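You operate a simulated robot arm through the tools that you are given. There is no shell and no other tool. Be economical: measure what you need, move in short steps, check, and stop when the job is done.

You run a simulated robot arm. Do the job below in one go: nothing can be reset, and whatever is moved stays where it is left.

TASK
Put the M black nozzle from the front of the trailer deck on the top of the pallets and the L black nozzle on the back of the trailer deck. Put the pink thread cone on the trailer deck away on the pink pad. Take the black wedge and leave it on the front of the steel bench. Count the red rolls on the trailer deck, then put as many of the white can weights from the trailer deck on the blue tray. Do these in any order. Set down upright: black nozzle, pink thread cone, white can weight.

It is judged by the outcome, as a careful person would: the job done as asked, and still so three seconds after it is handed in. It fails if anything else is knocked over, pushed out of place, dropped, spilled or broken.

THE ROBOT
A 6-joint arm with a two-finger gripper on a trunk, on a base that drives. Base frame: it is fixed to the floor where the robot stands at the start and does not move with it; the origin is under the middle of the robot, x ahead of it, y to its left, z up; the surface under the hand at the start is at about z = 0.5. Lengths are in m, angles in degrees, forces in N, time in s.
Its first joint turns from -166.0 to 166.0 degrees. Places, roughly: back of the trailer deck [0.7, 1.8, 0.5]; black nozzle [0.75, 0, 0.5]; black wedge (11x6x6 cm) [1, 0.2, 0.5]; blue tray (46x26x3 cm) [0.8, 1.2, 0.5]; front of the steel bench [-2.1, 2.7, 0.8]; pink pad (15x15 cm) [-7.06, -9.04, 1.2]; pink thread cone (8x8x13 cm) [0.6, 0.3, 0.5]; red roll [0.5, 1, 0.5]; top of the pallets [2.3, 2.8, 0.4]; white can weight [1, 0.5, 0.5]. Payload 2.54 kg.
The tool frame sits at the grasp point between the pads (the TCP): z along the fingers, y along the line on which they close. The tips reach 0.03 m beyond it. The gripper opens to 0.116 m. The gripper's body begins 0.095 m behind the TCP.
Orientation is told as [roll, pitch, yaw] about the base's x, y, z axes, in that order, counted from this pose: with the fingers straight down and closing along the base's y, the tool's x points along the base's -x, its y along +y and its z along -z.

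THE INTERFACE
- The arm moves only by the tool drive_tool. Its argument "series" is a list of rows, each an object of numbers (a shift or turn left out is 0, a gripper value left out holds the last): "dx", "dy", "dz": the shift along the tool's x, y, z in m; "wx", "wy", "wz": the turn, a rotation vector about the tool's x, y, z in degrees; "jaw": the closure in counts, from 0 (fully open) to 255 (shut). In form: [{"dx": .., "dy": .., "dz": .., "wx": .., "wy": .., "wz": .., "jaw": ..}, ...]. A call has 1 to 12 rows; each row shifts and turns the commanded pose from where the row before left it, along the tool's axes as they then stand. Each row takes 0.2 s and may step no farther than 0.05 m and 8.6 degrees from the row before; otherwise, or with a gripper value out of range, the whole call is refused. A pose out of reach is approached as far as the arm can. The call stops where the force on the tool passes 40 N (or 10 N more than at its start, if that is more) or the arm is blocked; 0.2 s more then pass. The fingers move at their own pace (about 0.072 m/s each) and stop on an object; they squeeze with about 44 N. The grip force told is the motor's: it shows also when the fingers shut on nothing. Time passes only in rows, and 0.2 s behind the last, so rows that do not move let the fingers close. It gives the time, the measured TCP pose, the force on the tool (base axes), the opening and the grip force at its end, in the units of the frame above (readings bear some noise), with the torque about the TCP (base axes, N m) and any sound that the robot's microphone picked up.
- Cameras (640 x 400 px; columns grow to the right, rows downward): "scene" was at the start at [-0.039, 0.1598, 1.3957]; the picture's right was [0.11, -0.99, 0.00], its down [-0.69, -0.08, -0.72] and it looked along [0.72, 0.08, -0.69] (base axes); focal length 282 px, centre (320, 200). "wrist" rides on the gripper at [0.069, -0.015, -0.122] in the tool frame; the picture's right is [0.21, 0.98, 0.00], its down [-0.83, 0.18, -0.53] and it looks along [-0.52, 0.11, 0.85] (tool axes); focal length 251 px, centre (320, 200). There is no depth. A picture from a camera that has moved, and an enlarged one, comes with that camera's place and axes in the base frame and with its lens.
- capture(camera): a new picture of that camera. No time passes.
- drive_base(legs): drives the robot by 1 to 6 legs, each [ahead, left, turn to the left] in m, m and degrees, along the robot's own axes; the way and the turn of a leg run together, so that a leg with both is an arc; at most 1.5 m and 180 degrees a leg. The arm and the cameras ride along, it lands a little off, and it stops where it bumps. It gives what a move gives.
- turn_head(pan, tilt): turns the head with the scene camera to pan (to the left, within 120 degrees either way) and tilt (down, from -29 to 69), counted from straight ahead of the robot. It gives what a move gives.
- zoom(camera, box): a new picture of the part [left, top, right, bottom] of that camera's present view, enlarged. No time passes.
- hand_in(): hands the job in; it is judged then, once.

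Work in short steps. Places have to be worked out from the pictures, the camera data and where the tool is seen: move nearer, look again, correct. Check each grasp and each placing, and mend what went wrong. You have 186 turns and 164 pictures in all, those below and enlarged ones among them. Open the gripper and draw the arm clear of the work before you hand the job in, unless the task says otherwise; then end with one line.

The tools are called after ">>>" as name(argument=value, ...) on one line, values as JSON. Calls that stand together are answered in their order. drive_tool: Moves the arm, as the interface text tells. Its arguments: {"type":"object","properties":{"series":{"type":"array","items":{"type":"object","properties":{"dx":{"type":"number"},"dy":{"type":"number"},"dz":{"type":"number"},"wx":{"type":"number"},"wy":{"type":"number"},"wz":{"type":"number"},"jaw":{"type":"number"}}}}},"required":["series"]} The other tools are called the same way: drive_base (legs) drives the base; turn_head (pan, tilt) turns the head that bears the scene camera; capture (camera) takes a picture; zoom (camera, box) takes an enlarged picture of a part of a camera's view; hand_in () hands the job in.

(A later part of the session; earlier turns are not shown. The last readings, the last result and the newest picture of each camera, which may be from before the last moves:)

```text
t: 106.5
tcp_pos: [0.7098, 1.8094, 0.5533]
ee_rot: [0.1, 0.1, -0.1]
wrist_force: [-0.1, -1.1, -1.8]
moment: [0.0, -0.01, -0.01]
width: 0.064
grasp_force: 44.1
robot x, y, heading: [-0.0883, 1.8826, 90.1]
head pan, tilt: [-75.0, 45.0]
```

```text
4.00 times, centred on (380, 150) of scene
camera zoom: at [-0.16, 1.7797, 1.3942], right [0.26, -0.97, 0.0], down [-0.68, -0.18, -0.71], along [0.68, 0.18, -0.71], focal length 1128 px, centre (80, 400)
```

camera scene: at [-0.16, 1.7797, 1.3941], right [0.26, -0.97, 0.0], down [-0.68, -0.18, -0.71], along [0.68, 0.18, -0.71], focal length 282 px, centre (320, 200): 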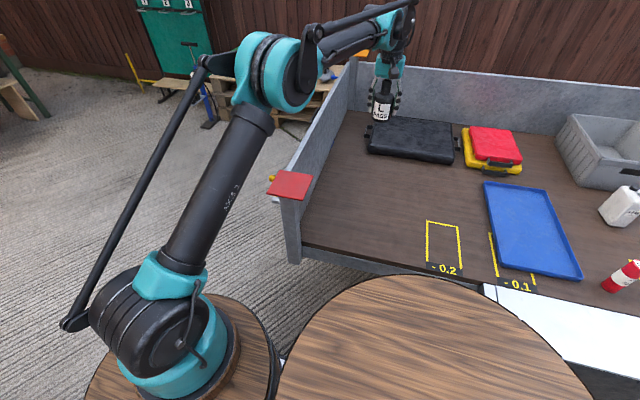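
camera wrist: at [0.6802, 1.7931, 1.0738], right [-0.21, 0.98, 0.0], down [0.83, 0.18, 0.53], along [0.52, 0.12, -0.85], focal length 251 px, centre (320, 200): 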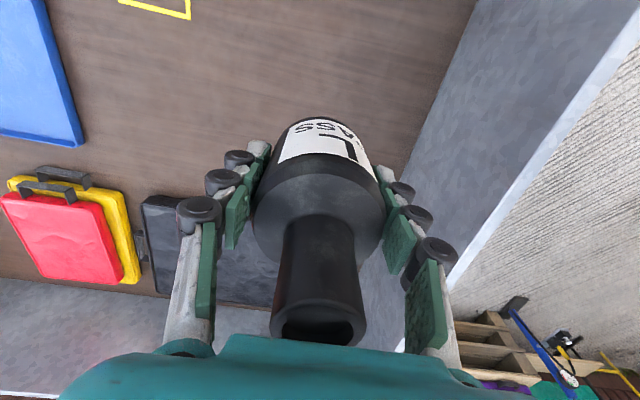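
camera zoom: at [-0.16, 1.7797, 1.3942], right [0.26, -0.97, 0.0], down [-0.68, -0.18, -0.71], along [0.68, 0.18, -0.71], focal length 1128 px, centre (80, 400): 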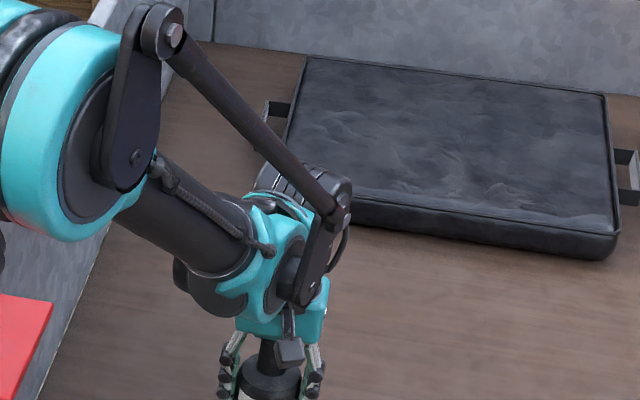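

Small final steps to contact, then release.

>>> drive_tool(series=[{"dz": 0.003}, {"dz": 0.003}])

>>> drive_tool(series=[{"jaw": 200}, {"jaw": 100}, {"jaw": 60}, {"jaw": 0}, {"jaw": 0}])

>>> drive_tool(series=[{"dz": -0.03}, {"dz": -0.05}, {"dz": -0.05}, {"dz": -0.05}, {"dz": -0.05}, {"dz": -0.05}, {"dz": -0.05}])

>>> capture(camera="wrist")

```text
t: 107.1
tcp_pos: [0.7104, 1.8087, 0.5481]
ee_rot: [0.1, -0.1, -0.2]
wrist_force: [3.4, -0.9, 30.4]
moment: [-0.03, -0.31, 0.2]
width: 0.0646
grasp_force: 43.6
robot x, y, heading: [-0.0868, 1.8757, 90.2]
head pan, tilt: [-75.0, 45.0]
```

```text
t: 108.3
tcp_pos: [0.7099, 1.8098, 0.5473]
ee_rot: [0.0, 0.1, -0.1]
wrist_force: [-0.5, -0.1, 0.1]
moment: [0.01, -0.02, 0.0]
width: 0.116
grasp_force: 0.1
robot x, y, heading: [-0.0855, 1.8794, 89.9]
head pan, tilt: [-75.0, 45.0]
```

```text
t: 109.9
tcp_pos: [0.7145, 1.8079, 0.8767]
ee_rot: [0.1, 0.1, -0.1]
wrist_force: [-0.4, 0.5, 0.8]
moment: [-0.01, 0.02, -0.02]
width: 0.1158
grasp_force: 0.0
robot x, y, heading: [-0.0883, 1.877, 90.1]
head pan, tilt: [-75.0, 45.0]
```

```text
130 pictures are left
camera wrist: at [0.6429, 1.793, 0.998], right [-0.21, 0.98, 0.0], down [0.83, 0.18, 0.53], along [0.52, 0.12, -0.85], focal length 251 px, centre (320, 200)
```

wrist: 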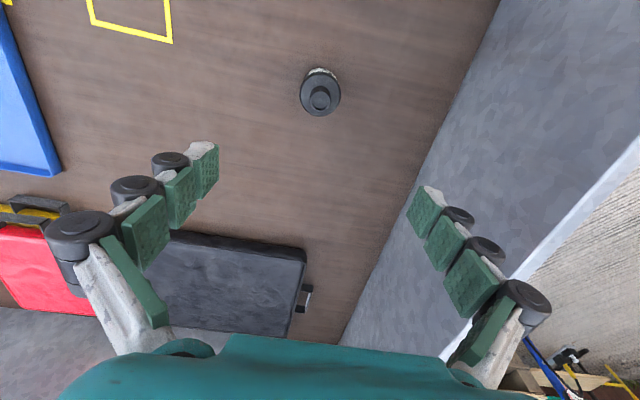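

L stands upright at the back of the deck. While here I look at the pallets.

>>> turn_head(pan=-45, tilt=22)

>>> capture(camera="scene")

>>> zoom(camera="scene", box=[200, 60, 440, 210])

```text
t: 110.8
tcp_pos: [0.7129, 1.8075, 0.8766]
ee_rot: [0.1, 0.1, -0.1]
wrist_force: [-0.9, -0.3, -0.3]
moment: [0.0, 0.01, 0.04]
width: 0.1159
grasp_force: 0.0
robot x, y, heading: [-0.0879, 1.8769, 89.9]
head pan, tilt: [-45.0, 22.0]
```

```text
129 pictures are left
camera scene: at [-0.173, 1.8242, 1.4295], right [0.71, -0.71, 0.0], down [-0.27, -0.27, -0.93], along [0.66, 0.66, -0.38], focal length 282 px, centre (320, 200)
```

scene: 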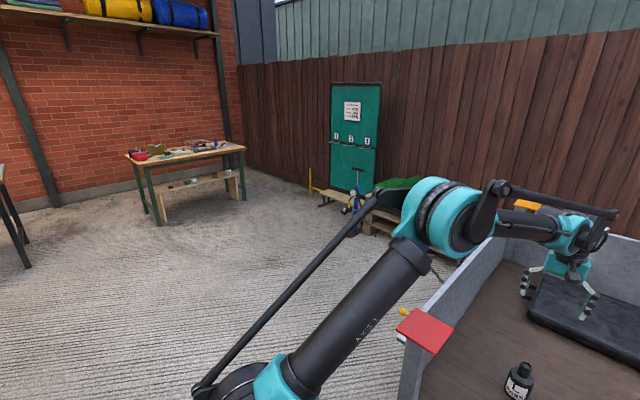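

```text
2.67 times, centred on (320, 135) of scene
camera zoom: at [-0.173, 1.8242, 1.4295], right [0.71, -0.71, 0.0], down [-0.27, -0.27, -0.93], along [0.66, 0.66, -0.38], focal length 752 px, centre (320, 373)
```

zoom: 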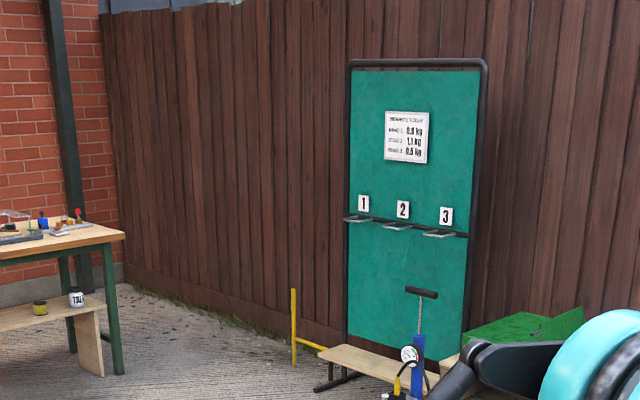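

Now back along the trailer to fetch the M nozzle.

>>> drive_base(legs=[[-0.82, 0, 0], [-0.82, 0, 0]])

>>> drive_tool(series=[{"dx": 0.045, "dz": 0.01}, {"dx": 0.045, "dz": 0.01}, {"dx": 0.045, "dz": 0.01}, {"dy": -0.045}, {"dy": -0.045}, {"dy": -0.045}, {"dy": -0.045}])

>>> capture(camera="wrist")

```text
t: 119.1
tcp_pos: [0.7368, 0.1888, 0.8765]
ee_rot: [0.1, -0.1, 0.5]
wrist_force: [-0.4, 0.1, -0.2]
moment: [-0.02, 0.0, -0.04]
width: 0.1157
grasp_force: 0.0
robot x, y, heading: [-0.064, 0.2504, 90.5]
head pan, tilt: [-45.0, 22.0]
```

```text
t: 120.7
tcp_pos: [0.6046, 0.0065, 0.8447]
ee_rot: [0.1, 0.1, 0.6]
wrist_force: [-0.4, 0.0, 0.4]
moment: [-0.04, 0.05, -0.05]
width: 0.1161
grasp_force: 0.0
robot x, y, heading: [-0.0651, 0.2484, 90.7]
head pan, tilt: [-45.0, 22.0]
```

```text
127 pictures are left
camera wrist: at [0.5339, -0.0085, 0.9664], right [-0.23, 0.97, 0.0], down [0.82, 0.19, 0.53], along [0.52, 0.12, -0.85], focal length 251 px, centre (320, 200)
```

wrist: 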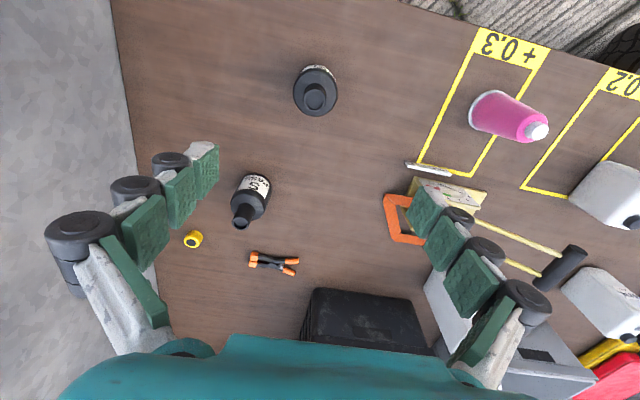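

M is at about (0.594, -0.003). Align, descend and check.

>>> drive_tool(series=[{"dx": 0.011, "dy": -0.009}, {"dz": 0.05}, {"dz": 0.05}, {"dz": 0.05}, {"dz": 0.02}])

>>> capture(camera="wrist")

```text
t: 121.9
tcp_pos: [0.5917, -0.0029, 0.6755]
ee_rot: [0.1, 0.0, 0.5]
wrist_force: [-0.4, -0.1, 0.7]
moment: [0.01, 0.0, 0.0]
width: 0.1159
grasp_force: 0.1
robot x, y, heading: [-0.0636, 0.2528, 90.9]
head pan, tilt: [-45.0, 22.0]
```

```text
126 pictures are left
camera wrist: at [0.5212, -0.0179, 0.7969], right [-0.22, 0.97, 0.0], down [0.82, 0.19, 0.53], along [0.52, 0.12, -0.85], focal length 251 px, centre (320, 200)
```

wrist: 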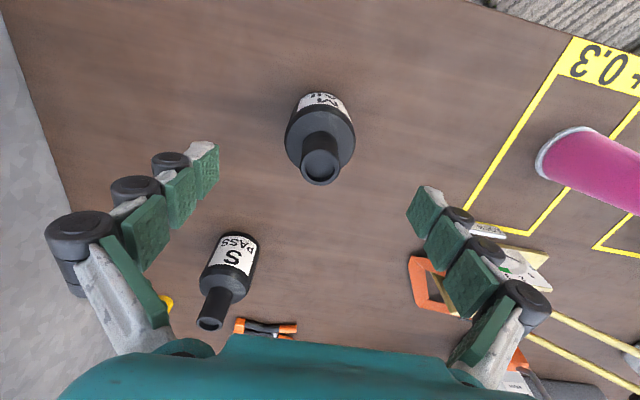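

Aligned; descend, grip and lift.

>>> drive_tool(series=[{"dx": -0.005, "dy": 0.003}, {"dz": 0.045}, {"dz": 0.045}, {"dz": 0.035}, {"jaw": 255}, {"jaw": 255}, {"jaw": 255}, {"jaw": 255}])

>>> drive_tool(series=[{"dz": -0.04}, {"dz": -0.05}, {"dz": -0.05}, {"dz": -0.05}, {"dz": -0.05}, {"dz": -0.05}, {"dz": -0.05}, {"dz": -0.05}, {"dz": -0.05}])

>>> capture(camera="wrist")

```text
t: 123.7
tcp_pos: [0.598, 0.0041, 0.551]
ee_rot: [0.0, 0.0, 0.6]
wrist_force: [-1.5, -0.1, 0.6]
moment: [0.05, 0.02, -0.03]
width: 0.0644
grasp_force: 44.0
robot x, y, heading: [-0.0682, 0.2521, 90.7]
head pan, tilt: [-45.0, 22.0]
```

```text
t: 125.7
tcp_pos: [0.598, 0.0007, 0.9937]
ee_rot: [0.1, 0.0, 0.5]
wrist_force: [0.0, 0.2, -1.8]
moment: [0.02, 0.01, 0.01]
width: 0.0646
grasp_force: 43.9
robot x, y, heading: [-0.0633, 0.2504, 90.5]
head pan, tilt: [-45.0, 22.0]
```

```text
125 pictures are left
camera wrist: at [0.5276, -0.0144, 1.1145], right [-0.22, 0.97, 0.0], down [0.82, 0.19, 0.53], along [0.52, 0.12, -0.85], focal length 251 px, centre (320, 200)
```

wrist: 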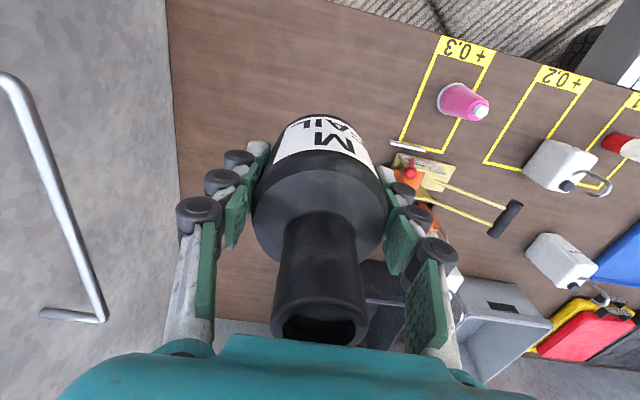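

M is held. Drive to behind the trailer and look at the pallets.

>>> drive_base(legs=[[1.35, 0, 0], [1.35, 0, 0]])

>>> turn_head(pan=-90, tilt=30)

>>> capture(camera="scene")

```text
t: 138.8
tcp_pos: [0.5493, 2.7148, 0.9931]
ee_rot: [0.0, 0.2, 1.7]
wrist_force: [-0.5, -0.5, -1.5]
moment: [0.02, -0.01, -0.01]
width: 0.0643
grasp_force: 43.7
robot x, y, heading: [-0.1205, 2.9481, 91.8]
head pan, tilt: [-45.0, 22.0]
```

```text
t: 139.9
tcp_pos: [0.5487, 2.7148, 0.9938]
ee_rot: [0.1, 0.1, 1.5]
wrist_force: [-0.9, 0.3, -2.2]
moment: [-0.03, 0.0, 0.02]
width: 0.0647
grasp_force: 44.2
robot x, y, heading: [-0.1174, 2.9486, 92.1]
head pan, tilt: [-90.0, 30.0]
```

```text
124 pictures are left
camera scene: at [-0.1736, 2.8299, 1.4168], right [0.03, -1.0, 0.0], down [-0.5, -0.02, -0.87], along [0.87, 0.03, -0.5], focal length 282 px, centre (320, 200)
```

scene: 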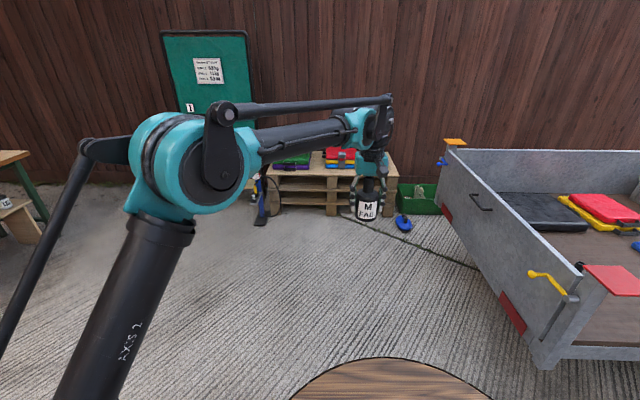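

>>> zoom(camera="scene", box=[230, 120, 470, 270])

```text
2.67 times, centred on (350, 195) of scene
camera zoom: at [-0.1736, 2.8299, 1.4168], right [0.03, -1.0, 0.0], down [-0.5, -0.02, -0.87], along [0.87, 0.03, -0.5], focal length 752 px, centre (240, 213)
```

zoom: 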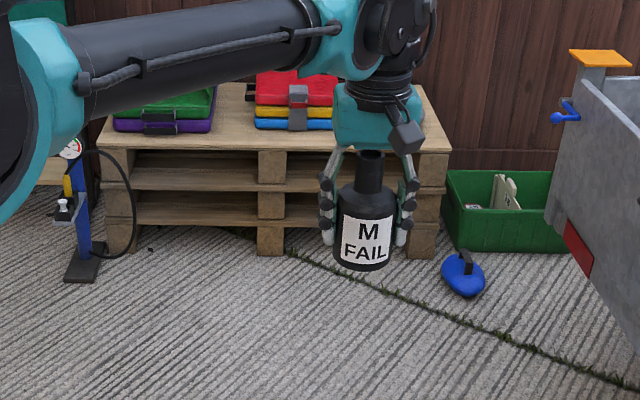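

Pallet top spans x≈1.96+, y≈2.25–3.3, with bags on it. I slide right toward it.

>>> drive_base(legs=[[0, -0.7, -2], [-0.1, -0.7, 0]])

>>> capture(camera="scene")

>>> capture(camera="wrist")

```text
t: 147.3
tcp_pos: [1.9447, 2.6026, 0.9932]
ee_rot: [0.2, 0.1, -0.3]
wrist_force: [-0.3, 0.7, -1.8]
moment: [0.0, 0.01, -0.01]
width: 0.0645
grasp_force: 44.3
robot x, y, heading: [1.2841, 2.8614, 90.1]
head pan, tilt: [-90.0, 30.0]
```

```text
122 pictures are left
camera scene: at [1.2252, 2.7397, 1.4168], right [0.0, -1.0, 0.0], down [-0.5, 0.0, -0.87], along [0.87, 0.0, -0.5], focal length 282 px, centre (320, 200)
```

scene: 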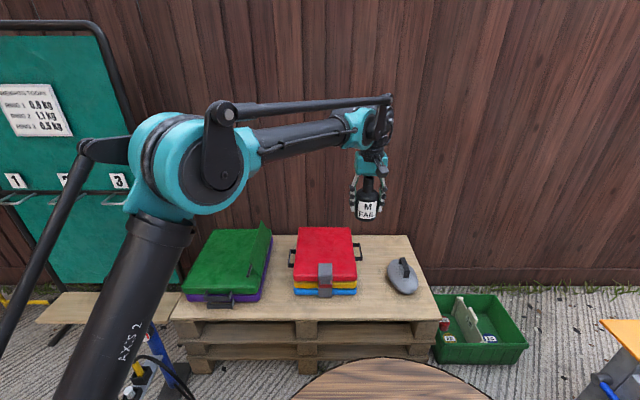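

```text
121 pictures are left
camera wrist: at [1.8742, 2.587, 1.1141], right [-0.21, 0.98, 0.0], down [0.83, 0.18, 0.53], along [0.52, 0.12, -0.85], focal length 251 px, centre (320, 200)
```

wrist: 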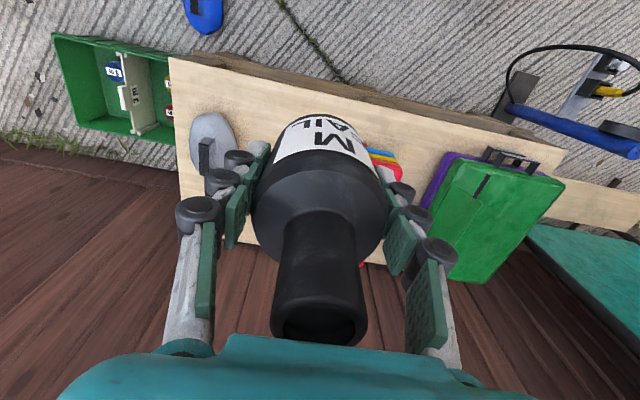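

A trowel, red bag and green bag occupy the top; a clear spot is about (2.055, 2.48). I nudge the base closer first.

>>> drive_base(legs=[[-0.04, -0.09, 0]])

>>> turn_head(pan=-100, tilt=50)

>>> capture(camera="scene")

```text
t: 148.4
tcp_pos: [2.0367, 2.5617, 0.9931]
ee_rot: [0.2, 0.0, -0.2]
wrist_force: [0.0, 0.6, -2.0]
moment: [-0.01, 0.02, 0.04]
width: 0.0646
grasp_force: 44.0
robot x, y, heading: [1.3759, 2.8195, 90.0]
head pan, tilt: [-90.0, 30.0]
```

```text
t: 149.2
tcp_pos: [2.0362, 2.5612, 0.994]
ee_rot: [0.1, 0.1, -0.3]
wrist_force: [0.5, -0.4, -1.2]
moment: [0.02, -0.06, 0.02]
width: 0.0648
grasp_force: 43.9
robot x, y, heading: [1.3796, 2.816, 89.9]
head pan, tilt: [-100.0, 50.0]
```

```text
120 pictures are left
camera scene: at [1.3024, 2.6857, 1.3873], right [-0.17, -0.98, 0.0], down [-0.75, 0.13, -0.64], along [0.63, -0.11, -0.77], focal length 282 px, centre (320, 200)
```

scene: 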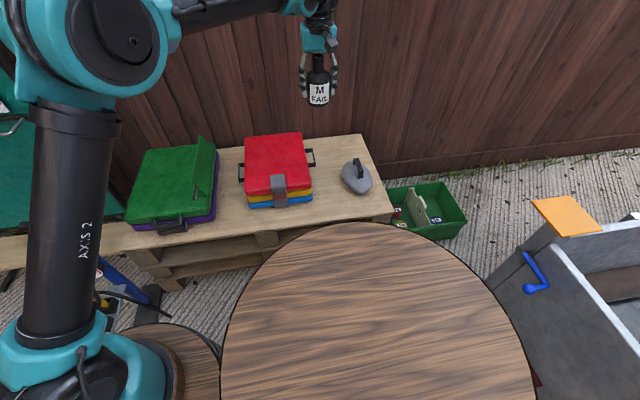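

The spot between bag and trowel is free. Move above it and lower most of the way.

>>> drive_tool(series=[{"dx": -0.011, "dy": -0.04}, {"dx": -0.011, "dy": -0.041}, {"dz": 0.05}, {"dz": 0.05}, {"dz": 0.05}, {"dz": 0.05}, {"dz": 0.05}, {"dz": 0.05}, {"dz": 0.05}, {"dz": 0.05}])

>>> capture(camera="wrist")

>>> capture(camera="scene")

```text
t: 151.4
tcp_pos: [2.0591, 2.4801, 0.5891]
ee_rot: [0.1, 0.0, -0.2]
wrist_force: [0.3, -0.1, -2.4]
moment: [0.04, 0.0, -0.01]
width: 0.0645
grasp_force: 44.2
robot x, y, heading: [1.3781, 2.822, 90.0]
head pan, tilt: [-100.0, 50.0]
```

```text
119 pictures are left
camera wrist: at [1.9865, 2.4665, 0.7115], right [-0.21, 0.98, 0.0], down [0.83, 0.18, 0.53], along [0.52, 0.12, -0.85], focal length 251 px, centre (320, 200)
```

wrist: 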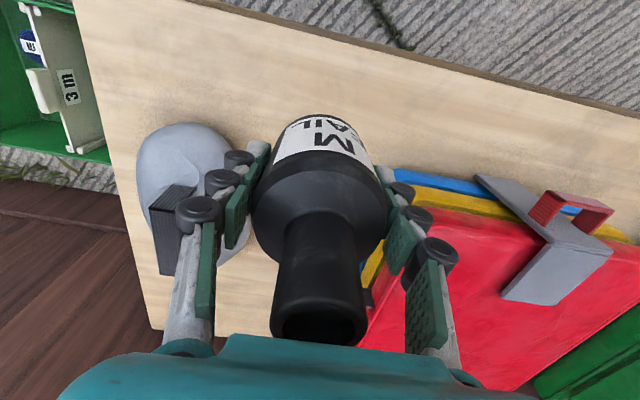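

```text
118 pictures are left
camera scene: at [1.3023, 2.6857, 1.3872], right [-0.17, -0.98, 0.0], down [-0.75, 0.13, -0.64], along [0.63, -0.11, -0.77], focal length 282 px, centre (320, 200)
```

scene: 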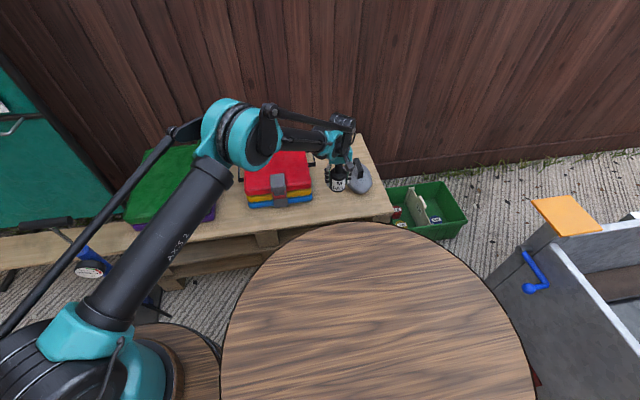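

Clear on both sides; shift 1 cm toward the edge and lower in smaller steps.

>>> drive_tool(series=[{"dx": 0.01}, {"dz": 0.04}, {"dz": 0.03}, {"dz": 0.02}])

>>> drive_tool(series=[{"dz": 0.005}, {"dz": 0.005}, {"dz": 0.004}, {"dz": 0.004}, {"dz": 0.004}, {"dz": 0.004}])

>>> zoom(camera="scene", box=[280, 130, 400, 205])

```text
t: 152.4
tcp_pos: [2.0493, 2.4834, 0.5016]
ee_rot: [0.2, 0.1, -0.1]
wrist_force: [0.3, 0.5, -1.7]
moment: [-0.03, 0.03, 0.01]
width: 0.0648
grasp_force: 43.8
robot x, y, heading: [1.378, 2.8186, 89.8]
head pan, tilt: [-100.0, 50.0]
```

```text
t: 153.8
tcp_pos: [2.047, 2.4831, 0.4797]
ee_rot: [0.1, -0.1, -0.1]
wrist_force: [0.5, -0.5, -3.0]
moment: [-0.03, 0.01, 0.01]
width: 0.0648
grasp_force: 43.9
robot x, y, heading: [1.3738, 2.8166, 90.0]
head pan, tilt: [-100.0, 50.0]
```

```text
5.33 times, centred on (340, 168) of scene
camera zoom: at [1.3024, 2.6857, 1.3872], right [-0.17, -0.98, 0.0], down [-0.75, 0.13, -0.64], along [0.63, -0.11, -0.77], focal length 1505 px, centre (213, 373)
```

zoom: 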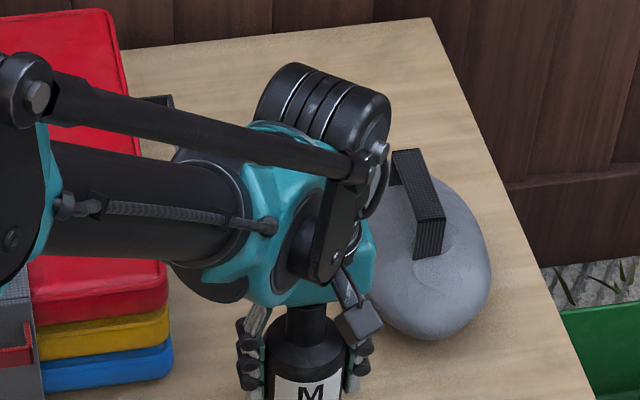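

Keep lowering in small steps until contact.

>>> drive_tool(series=[{"dz": 0.004}, {"dz": 0.004}, {"dz": 0.004}, {"dz": 0.004}, {"dz": 0.004}, {"dz": 0.004}, {"dz": 0.004}, {"dz": 0.004}])

>>> zoom(camera="scene", box=[280, 140, 400, 215])

```text
t: 155.7
tcp_pos: [2.034, 2.4923, 0.4621]
ee_rot: [0.1, -0.1, -0.2]
wrist_force: [8.0, -9.0, 29.1]
moment: [-0.37, -0.39, -0.02]
width: 0.0648
grasp_force: 43.8
out of reach, approached as far as the arm can: row 1, 3, 5, 7, 8
robot x, y, heading: [1.3773, 2.8189, 90.3]
head pan, tilt: [-100.0, 50.0]
```

```text
5.33 times, centred on (340, 178) of scene
camera zoom: at [1.3015, 2.686, 1.3872], right [-0.17, -0.98, 0.0], down [-0.75, 0.13, -0.64], along [0.63, -0.11, -0.77], focal length 1505 px, centre (213, 320)
```

zoom: 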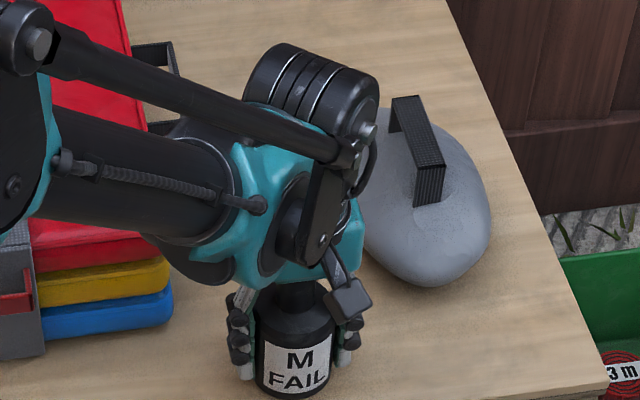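

It is touching the pallet and at the arm's reach limit. I set the command back to the measured pose to relieve the stress, then check.

>>> drive_tool(series=[{"dx": 0.015, "dy": 0.009, "dz": -0.015}])

>>> zoom(camera="scene", box=[290, 160, 390, 222])

>>> capture(camera="wrist")

```text
t: 156.1
tcp_pos: [2.0195, 2.5031, 0.4752]
ee_rot: [0.3, 0.1, -0.1]
wrist_force: [0.6, 0.3, -2.4]
moment: [-0.01, 0.0, -0.05]
width: 0.0645
grasp_force: 44.2
robot x, y, heading: [1.375, 2.8188, 90.1]
head pan, tilt: [-100.0, 50.0]
```

```text
6.40 times, centred on (340, 191) of scene
camera zoom: at [1.3022, 2.6858, 1.3872], right [-0.17, -0.98, 0.0], down [-0.75, 0.13, -0.64], along [0.63, -0.11, -0.77], focal length 1806 px, centre (192, 258)
```

zoom: 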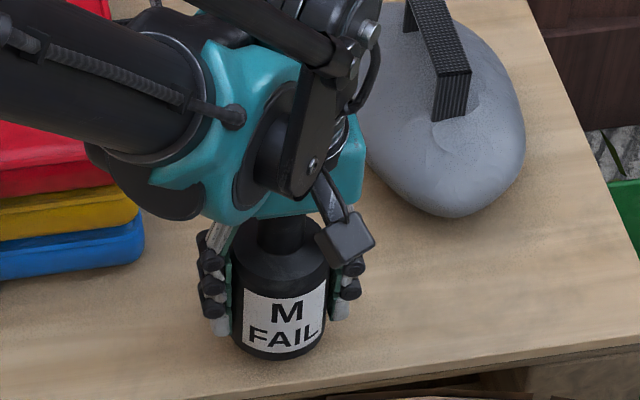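

```text
114 pictures are left
camera wrist: at [1.9482, 2.4874, 0.5974], right [-0.21, 0.98, 0.0], down [0.83, 0.18, 0.53], along [0.52, 0.12, -0.85], focal length 251 px, centre (320, 200)
```

wrist: 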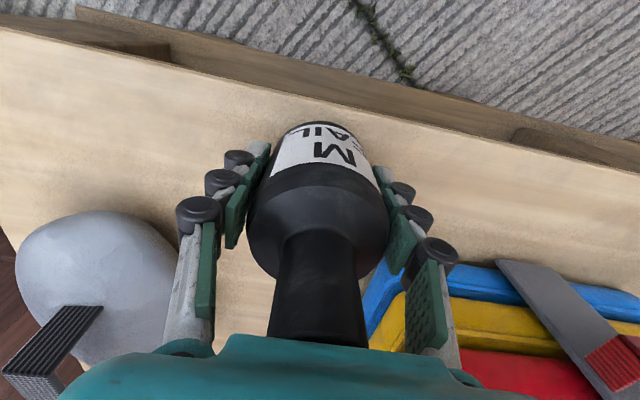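

The command had already reset, so it lifted slightly. I raise 5 cm, bring the base 8 cm closer, and place again within easy reach.

>>> drive_tool(series=[{"dz": -0.05}, {"dz": -0.05}])

>>> drive_base(legs=[[0, -0.08, 0]])

```text
t: 156.7
tcp_pos: [2.0171, 2.4999, 0.58]
ee_rot: [0.0, 0.1, -0.3]
wrist_force: [0.3, 0.3, -1.4]
moment: [-0.01, 0.02, 0.02]
width: 0.0646
grasp_force: 44.0
robot x, y, heading: [1.3804, 2.8187, 89.9]
head pan, tilt: [-100.0, 50.0]
```

```text
t: 157.7
tcp_pos: [2.0989, 2.4985, 0.5772]
ee_rot: [0.1, 0.1, -0.4]
wrist_force: [-0.2, -0.1, -1.8]
moment: [-0.03, -0.01, -0.02]
width: 0.0647
grasp_force: 44.1
robot x, y, heading: [1.4583, 2.8209, 89.8]
head pan, tilt: [-100.0, 50.0]
```

>>> drive_tool(series=[{"dx": 0.047, "dy": -0.012}, {"dz": 0.05}, {"dz": 0.04}, {"dz": 0.01}, {"dz": 0.004}, {"dz": 0.003}])

>>> capture(camera="wrist")

>>> zoom(camera="scene", box=[260, 160, 360, 222])

```text
t: 159.1
tcp_pos: [2.0506, 2.4869, 0.471]
ee_rot: [0.0, 0.1, -0.4]
wrist_force: [-0.6, -0.9, -1.2]
moment: [-0.01, 0.0, 0.03]
width: 0.0647
grasp_force: 44.1
robot x, y, heading: [1.4611, 2.8191, 89.6]
head pan, tilt: [-100.0, 50.0]
```

```text
113 pictures are left
camera wrist: at [1.9805, 2.4721, 0.5922], right [-0.21, 0.98, 0.0], down [0.83, 0.18, 0.53], along [0.52, 0.11, -0.85], focal length 251 px, centre (320, 200)
```

wrist: 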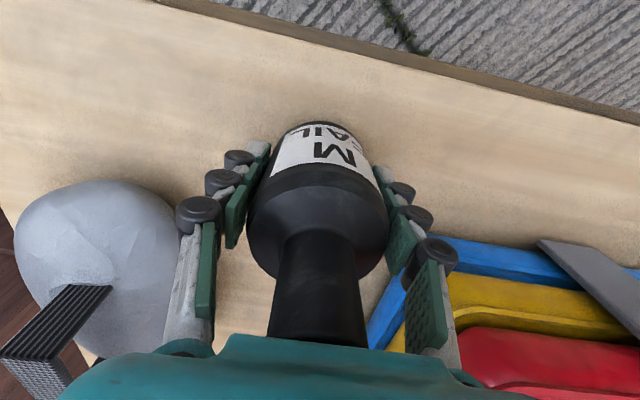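

```text
6.40 times, centred on (310, 191) of scene
camera zoom: at [1.3835, 2.6858, 1.3872], right [-0.17, -0.98, 0.0], down [-0.75, 0.13, -0.64], along [0.63, -0.11, -0.77], focal length 1806 px, centre (384, 258)
```

zoom: 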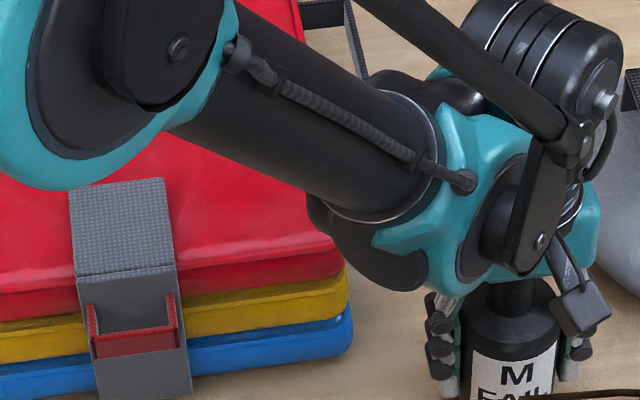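

>>> drive_tool(series=[{"dz": 0.003}, {"dz": 0.003}, {"dz": 0.003}])

```text
t: 159.9
tcp_pos: [2.0512, 2.4861, 0.4626]
ee_rot: [0.1, 0.2, -0.3]
wrist_force: [0.3, 0.6, -1.5]
moment: [0.0, -0.02, 0.03]
width: 0.0646
grasp_force: 44.0
robot x, y, heading: [1.4588, 2.8191, 89.8]
head pan, tilt: [-100.0, 50.0]
```

>>> drive_tool(series=[{"dz": 0.003}, {"dz": 0.003}])

```text
t: 160.5
tcp_pos: [2.0519, 2.4868, 0.4583]
ee_rot: [0.1, 0.0, -0.4]
wrist_force: [4.6, -1.7, 29.3]
moment: [-0.04, -0.22, 0.1]
width: 0.0648
grasp_force: 43.5
robot x, y, heading: [1.4575, 2.8174, 90.0]
head pan, tilt: [-100.0, 50.0]
```

Contact. Release and lift carefully.

>>> drive_tool(series=[{"jaw": 200}, {"jaw": 100}, {"jaw": 60}, {"jaw": 40}, {"jaw": 40}, {"dz": -0.03}, {"dz": -0.05}, {"dz": -0.05}, {"dz": -0.05}, {"dz": -0.05}, {"dz": -0.05}])

>>> capture(camera="wrist")

>>> capture(camera="scene")

```text
t: 162.9
tcp_pos: [2.0532, 2.4858, 0.7369]
ee_rot: [0.2, 0.0, -0.3]
wrist_force: [-0.9, -0.5, 0.4]
moment: [0.02, 0.01, 0.01]
width: 0.0979
grasp_force: 0.1
robot x, y, heading: [1.4559, 2.8167, 89.6]
head pan, tilt: [-100.0, 50.0]
```

```text
111 pictures are left
camera wrist: at [1.9822, 2.4713, 0.8591], right [-0.21, 0.98, 0.0], down [0.83, 0.18, 0.53], along [0.52, 0.11, -0.85], focal length 251 px, centre (320, 200)
```

wrist: 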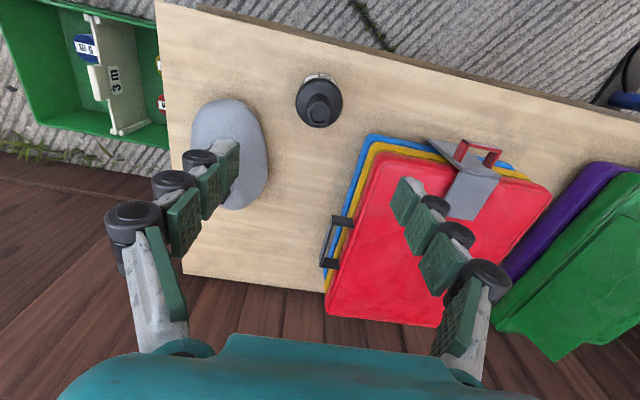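

```text
110 pictures are left
camera scene: at [1.3835, 2.6859, 1.3872], right [-0.17, -0.98, 0.0], down [-0.75, 0.13, -0.64], along [0.63, -0.11, -0.77], focal length 282 px, centre (320, 200)
```

scene: 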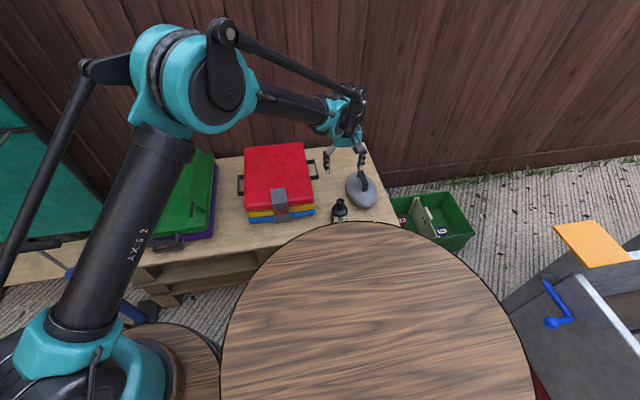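

M stands upright on the pallets. Raise the arm and return to the trailer's side near the cans.

>>> drive_tool(series=[{"dz": -0.05}, {"dz": -0.05}, {"dz": -0.05}, {"dz": -0.05}, {"dz": -0.05}, {"dz": -0.03, "jaw": 0}])

>>> drive_base(legs=[[0, 0.78, 0.4], [0, 0.78, 0], [-1.0, 0, 0], [-1.02, 0, 0]])

>>> turn_head(pan=-85, tilt=45)

>>> capture(camera="scene")

```text
t: 164.3
tcp_pos: [2.0499, 2.4862, 1.0168]
ee_rot: [0.2, 0.1, -0.4]
wrist_force: [0.7, 0.2, 0.9]
moment: [-0.02, 0.0, 0.02]
width: 0.116
grasp_force: 0.1
robot x, y, heading: [1.4564, 2.815, 89.6]
head pan, tilt: [-100.0, 50.0]
```

```text
t: 181.9
tcp_pos: [0.4552, 0.4479, 1.0171]
ee_rot: [0.0, 0.1, -2.2]
wrist_force: [0.2, -0.2, 0.3]
moment: [-0.01, 0.0, 0.01]
width: 0.1161
grasp_force: 0.0
robot x, y, heading: [-0.1238, 0.8021, 87.9]
head pan, tilt: [-100.0, 50.0]
```

```text
t: 182.7
tcp_pos: [0.4534, 0.4487, 1.0167]
ee_rot: [0.0, 0.2, -2.3]
wrist_force: [0.6, -1.0, -0.3]
moment: [0.0, 0.03, 0.0]
width: 0.116
grasp_force: 0.0
robot x, y, heading: [-0.1282, 0.8009, 88.0]
head pan, tilt: [-85.0, 45.0]
```

```text
109 pictures are left
camera scene: at [-0.1998, 0.691, 1.3941], right [0.05, -1.0, 0.0], down [-0.71, -0.04, -0.71], along [0.71, 0.04, -0.71], focal length 282 px, centre (320, 200)
```

scene: 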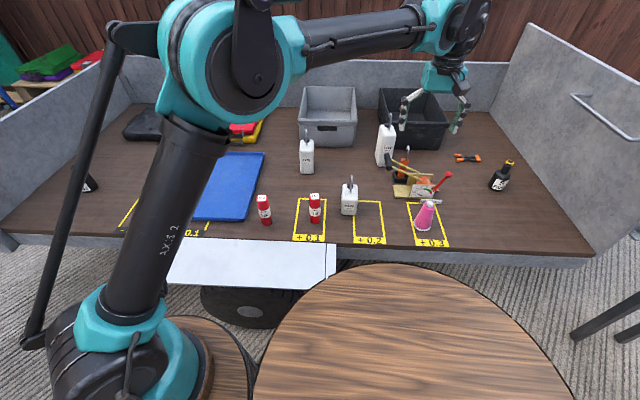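

>>> zoom(camera="scene", box=[190, 80, 430, 230])

>>> drive_tool(series=[{"dx": -0.03, "dy": 0.04}, {"dx": -0.03, "dy": 0.04}, {"dx": -0.03, "dy": 0.04}, {"dx": -0.02, "dy": 0.04}, {"dz": 0.05}, {"dz": 0.05}, {"dz": 0.05}])

>>> capture(camera="wrist")

```text
2.67 times, centred on (310, 155) of scene
camera zoom: at [-0.1998, 0.691, 1.3941], right [0.05, -1.0, 0.0], down [-0.71, -0.04, -0.71], along [0.71, 0.04, -0.71], focal length 752 px, centre (347, 320)
```

zoom: 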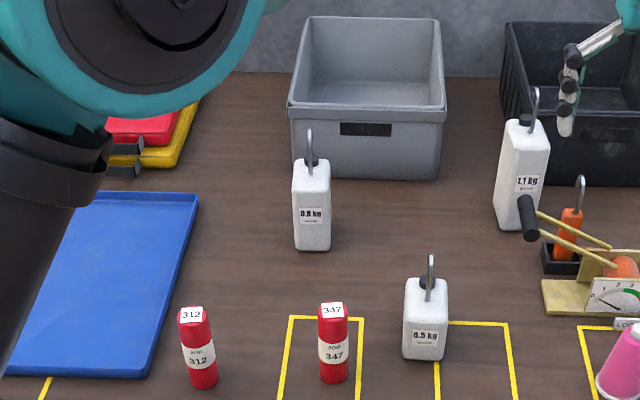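

```text
t: 184.3
tcp_pos: [0.5692, 0.6048, 0.8657]
ee_rot: [0.1, 0.1, -2.2]
wrist_force: [-0.2, -0.6, 0.2]
moment: [0.02, -0.01, -0.01]
width: 0.1158
grasp_force: 0.0
robot x, y, heading: [-0.1276, 0.805, 87.9]
head pan, tilt: [-85.0, 45.0]
```

```text
107 pictures are left
camera wrist: at [0.4977, 0.593, 0.9874], right [-0.18, 0.98, 0.0], down [0.83, 0.15, 0.53], along [0.52, 0.1, -0.85], focal length 251 px, centre (320, 200)
```

wrist: 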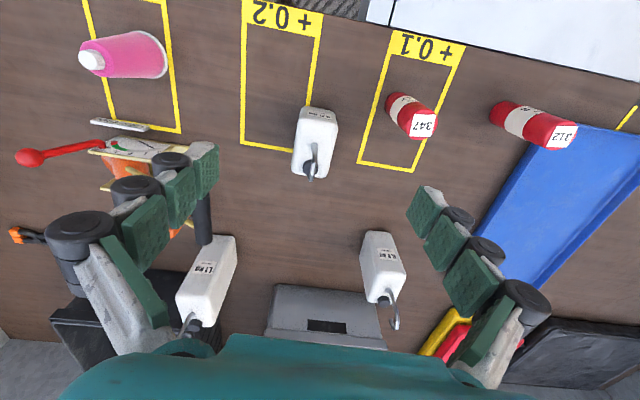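

Red rolls: two (312 and 347), so two cans go on the tray. I examine the 0.5 kg can up close from the wrist camera.

>>> zoom(camera="wrist", box=[260, 90, 420, 190])

```text
4.00 times, centred on (340, 140) of wrist
camera zoom: at [0.4977, 0.593, 0.9874], right [-0.18, 0.98, 0.0], down [0.83, 0.15, 0.53], along [0.52, 0.1, -0.85], focal length 1006 px, centre (240, 440)
```

zoom: 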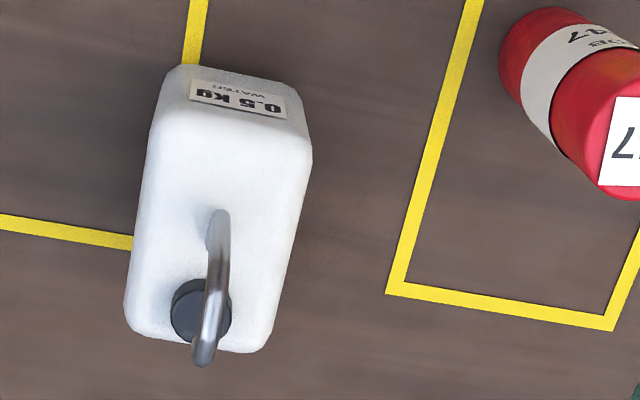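

The can is about 9 cm wide along x, 6 cm along y, centre (0.646, 0.611), top z≈0.59, with a hook rising to ≈0.67 behind x≈0.64. I'll grip at x≈0.624, ahead of the hook.

>>> drive_tool(series=[{"wz": -2.2}, {"dx": -0.03, "dy": 0.006}, {"dx": -0.025}, {"dz": 0.05}, {"dz": 0.05}, {"dz": 0.03}])

>>> capture(camera="wrist")

>>> zoom(camera="scene", box=[290, 120, 410, 225])

```text
t: 185.7
tcp_pos: [0.6257, 0.6111, 0.7342]
ee_rot: [0.1, 0.1, 0.0]
wrist_force: [1.2, -0.5, 0.6]
moment: [-0.02, 0.0, 0.0]
width: 0.1159
grasp_force: 0.1
robot x, y, heading: [-0.1255, 0.8011, 87.9]
head pan, tilt: [-85.0, 45.0]
```

```text
105 pictures are left
camera wrist: at [0.5563, 0.5944, 0.8555], right [-0.21, 0.98, 0.0], down [0.83, 0.18, 0.53], along [0.52, 0.12, -0.85], focal length 251 px, centre (320, 200)
```

wrist: 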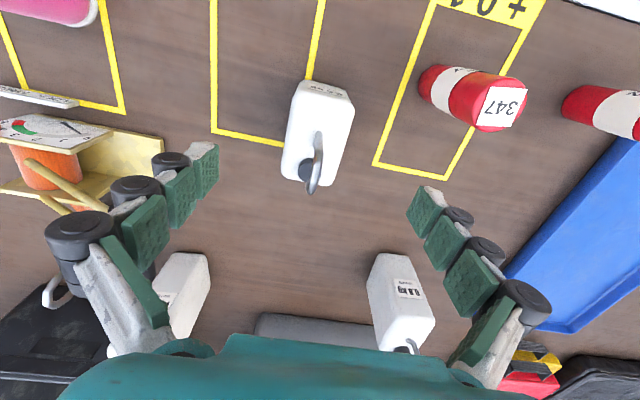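

```text
3.81 times, centred on (350, 172) of scene
camera zoom: at [-0.1998, 0.6911, 1.3942], right [0.05, -1.0, 0.0], down [-0.71, -0.04, -0.71], along [0.71, 0.04, -0.71], focal length 1075 px, centre (206, 305)
```

zoom: 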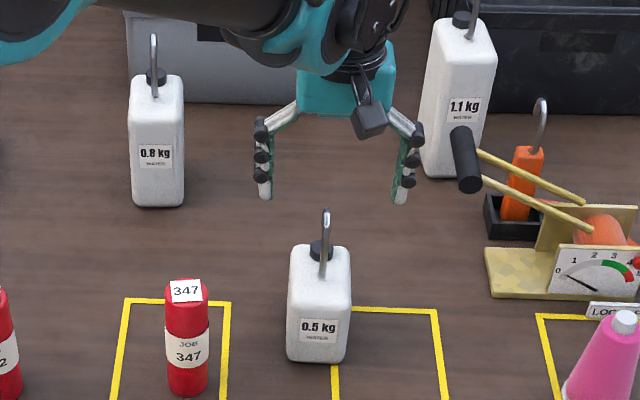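

Geometry confirmed. Shift 6 mm back from the hook, descend to z≈0.565 and grip.

>>> drive_tool(series=[{"dx": 0.005}, {"dz": 0.05}, {"dz": 0.05}, {"dz": 0.04}, {"dz": 0.015}, {"dz": 0.013}])

>>> capture(camera="wrist")

```text
t: 186.9
tcp_pos: [0.6198, 0.6108, 0.5834]
ee_rot: [0.1, -0.1, -0.1]
wrist_force: [-9.1, 3.7, 23.2]
moment: [-0.3, -1.32, 0.05]
width: 0.1159
grasp_force: 0.1
robot x, y, heading: [-0.1295, 0.8045, 87.7]
head pan, tilt: [-85.0, 45.0]
stopped in row 6: the force on the tool passed its limit at 69 N (the readings are from after the stop); the commanded pose is now the measured one
```

```text
103 pictures are left
camera wrist: at [0.5494, 0.5958, 0.7049], right [-0.21, 0.98, 0.0], down [0.83, 0.18, 0.53], along [0.52, 0.12, -0.84], focal length 251 px, centre (320, 200)
```

wrist: 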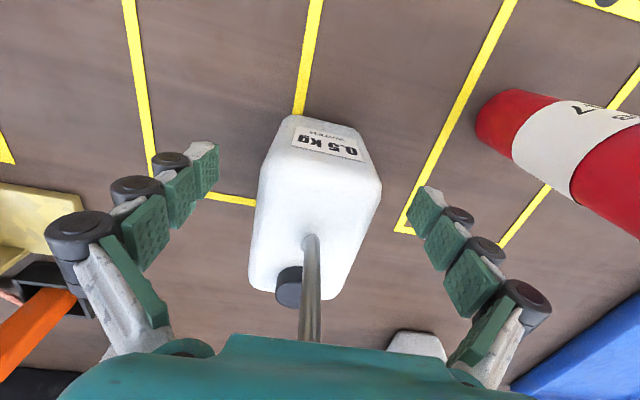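

The hook touched the palm; back off 5 mm and close there.

>>> drive_tool(series=[{"dz": -0.006}, {"jaw": 255}, {"jaw": 255}, {"jaw": 255}, {"jaw": 255}])

>>> capture(camera="wrist")

>>> zoom(camera="scene", box=[290, 120, 410, 225])

```text
t: 188.2
tcp_pos: [0.6211, 0.6104, 0.5879]
ee_rot: [0.1, 0.0, 0.0]
wrist_force: [-0.2, 0.3, -0.6]
moment: [0.07, -0.01, -0.08]
width: 0.0651
grasp_force: 44.0
robot x, y, heading: [-0.1273, 0.7985, 88.1]
head pan, tilt: [-85.0, 45.0]
```

```text
102 pictures are left
camera wrist: at [0.5503, 0.5954, 0.7092], right [-0.21, 0.98, 0.0], down [0.83, 0.18, 0.53], along [0.52, 0.12, -0.84], focal length 251 px, centre (320, 200)
```

wrist: 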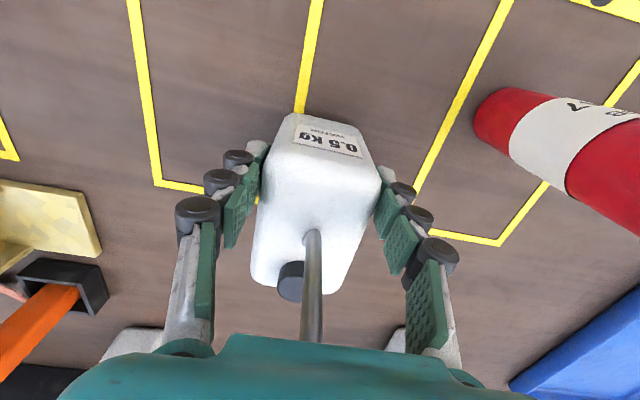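

```text
3.81 times, centred on (350, 172) of scene
camera zoom: at [-0.1996, 0.6911, 1.3942], right [0.05, -1.0, 0.0], down [-0.71, -0.04, -0.71], along [0.71, 0.04, -0.71], focal length 1075 px, centre (206, 305)
```

zoom: 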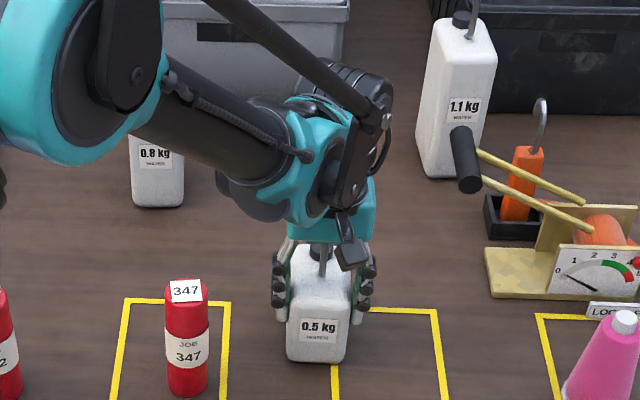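

Gripped at width 0.065. Lift and check.

>>> drive_tool(series=[{"dz": -0.02}, {"dz": -0.04}, {"dz": -0.05}, {"dz": -0.05}, {"dz": -0.05}])

>>> capture(camera="wrist")

```text
t: 189.3
tcp_pos: [0.6186, 0.611, 0.7972]
ee_rot: [0.1, 0.0, -0.2]
wrist_force: [0.4, -0.4, -4.9]
moment: [0.01, 0.19, -0.02]
width: 0.0653
grasp_force: 43.9
robot x, y, heading: [-0.1248, 0.8001, 88.0]
head pan, tilt: [-85.0, 45.0]
```

```text
100 pictures are left
camera wrist: at [0.5481, 0.596, 0.9183], right [-0.21, 0.98, 0.0], down [0.83, 0.18, 0.53], along [0.52, 0.12, -0.85], focal length 251 px, centre (320, 200)
```

wrist: 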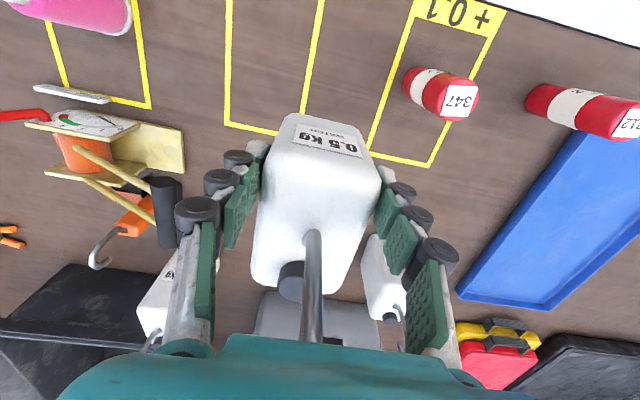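

The can is held level. Carry it over the tray.

>>> drive_tool(series=[{"dy": 0.0467, "dx": -0.0014}, {"dy": 0.0467, "dx": -0.0014}, {"dy": 0.0467, "dx": -0.0014}, {"dy": 0.0467, "dx": -0.0014}, {"dy": 0.0467, "dx": -0.0014}, {"dy": 0.0467, "dx": -0.0014}, {"dy": 0.0467, "dx": -0.0014}, {"dy": 0.0467, "dx": -0.0014}, {"dy": 0.0467, "dx": -0.0014}, {"dy": 0.0467, "dx": -0.0014}, {"dy": 0.0467, "dx": -0.0014}, {"dy": 0.0467, "dx": -0.0014}])

>>> capture(camera="wrist")

>>> turn_head(pan=-60, tilt=45)

>>> capture(camera="scene")

```text
t: 191.9
tcp_pos: [0.6387, 1.1712, 0.7995]
ee_rot: [0.2, 0.0, -0.3]
wrist_force: [-0.6, -0.7, -4.5]
moment: [0.01, 0.17, -0.01]
width: 0.0652
grasp_force: 43.9
robot x, y, heading: [-0.1266, 0.8039, 87.8]
head pan, tilt: [-85.0, 45.0]
```

```text
99 pictures are left
camera wrist: at [0.5674, 1.156, 0.9206], right [-0.21, 0.98, 0.0], down [0.83, 0.18, 0.53], along [0.52, 0.11, -0.84], focal length 251 px, centre (320, 200)
```

wrist: 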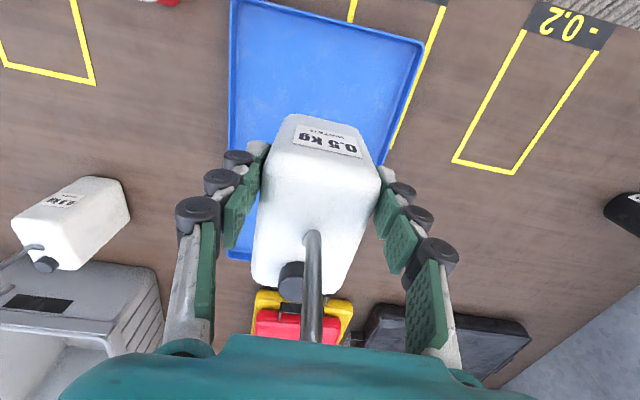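

```text
t: 192.8
tcp_pos: [0.6378, 1.1724, 0.7991]
ee_rot: [0.1, 0.0, -0.1]
wrist_force: [0.0, 0.2, -5.1]
moment: [0.0, 0.15, 0.0]
width: 0.0651
grasp_force: 44.5
robot x, y, heading: [-0.1269, 0.8003, 87.7]
head pan, tilt: [-60.0, 45.0]
```

```text
98 pictures are left
camera scene: at [-0.2088, 0.7251, 1.3942], right [0.47, -0.88, 0.0], down [-0.63, -0.33, -0.71], along [0.62, 0.33, -0.71], focal length 282 px, centre (320, 200)
```

scene: 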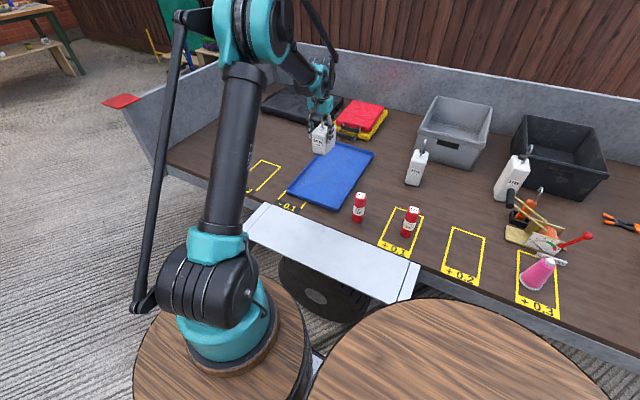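

Tray spans x≈0.54–0.995, y≈1.04–1.29. Lower the can into its near half.

>>> drive_tool(series=[{"dx": 0.006, "dy": -0.004}, {"dz": 0.05}, {"dz": 0.05}, {"dz": 0.05}, {"dz": 0.03}, {"dz": 0.005}, {"dz": 0.004}, {"dz": 0.004}])

>>> zoom(camera="scene", box=[260, 110, 400, 220])

```text
t: 194.6
tcp_pos: [0.6326, 1.1659, 0.6051]
ee_rot: [0.0, 0.0, -0.1]
wrist_force: [-0.2, 0.3, -3.7]
moment: [-0.02, 0.16, -0.04]
width: 0.0651
grasp_force: 44.2
robot x, y, heading: [-0.1264, 0.8018, 87.8]
head pan, tilt: [-60.0, 45.0]
```

```text
3.64 times, centred on (330, 165) of scene
camera zoom: at [-0.2089, 0.7251, 1.3942], right [0.47, -0.88, 0.0], down [-0.62, -0.33, -0.71], along [0.62, 0.33, -0.71], focal length 1026 px, centre (284, 327)
```

zoom: 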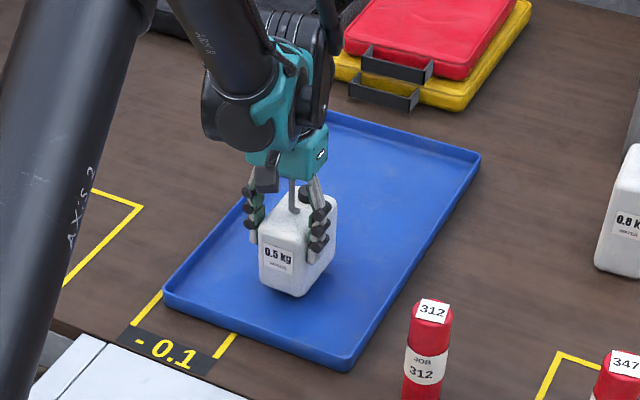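

>>> drive_tool(series=[{"dz": 0.003}, {"dz": 0.003}, {"dz": 0.003}])

```text
t: 195.4
tcp_pos: [0.6324, 1.1673, 0.5965]
ee_rot: [0.1, 0.0, 0.0]
wrist_force: [0.6, -0.1, -5.2]
moment: [0.01, 0.11, -0.02]
width: 0.0654
grasp_force: 44.1
robot x, y, heading: [-0.1277, 0.8009, 87.9]
head pan, tilt: [-60.0, 45.0]
```

Not yet in contact; continue.

>>> drive_tool(series=[{"dz": 0.003}, {"dz": 0.003}])

```text
t: 196.0
tcp_pos: [0.6326, 1.1677, 0.5937]
ee_rot: [0.1, -0.1, -0.1]
wrist_force: [-1.6, 2.3, 28.8]
moment: [0.03, -0.26, -0.26]
width: 0.0648
grasp_force: 44.2
robot x, y, heading: [-0.1251, 0.7996, 87.8]
head pan, tilt: [-60.0, 45.0]
```

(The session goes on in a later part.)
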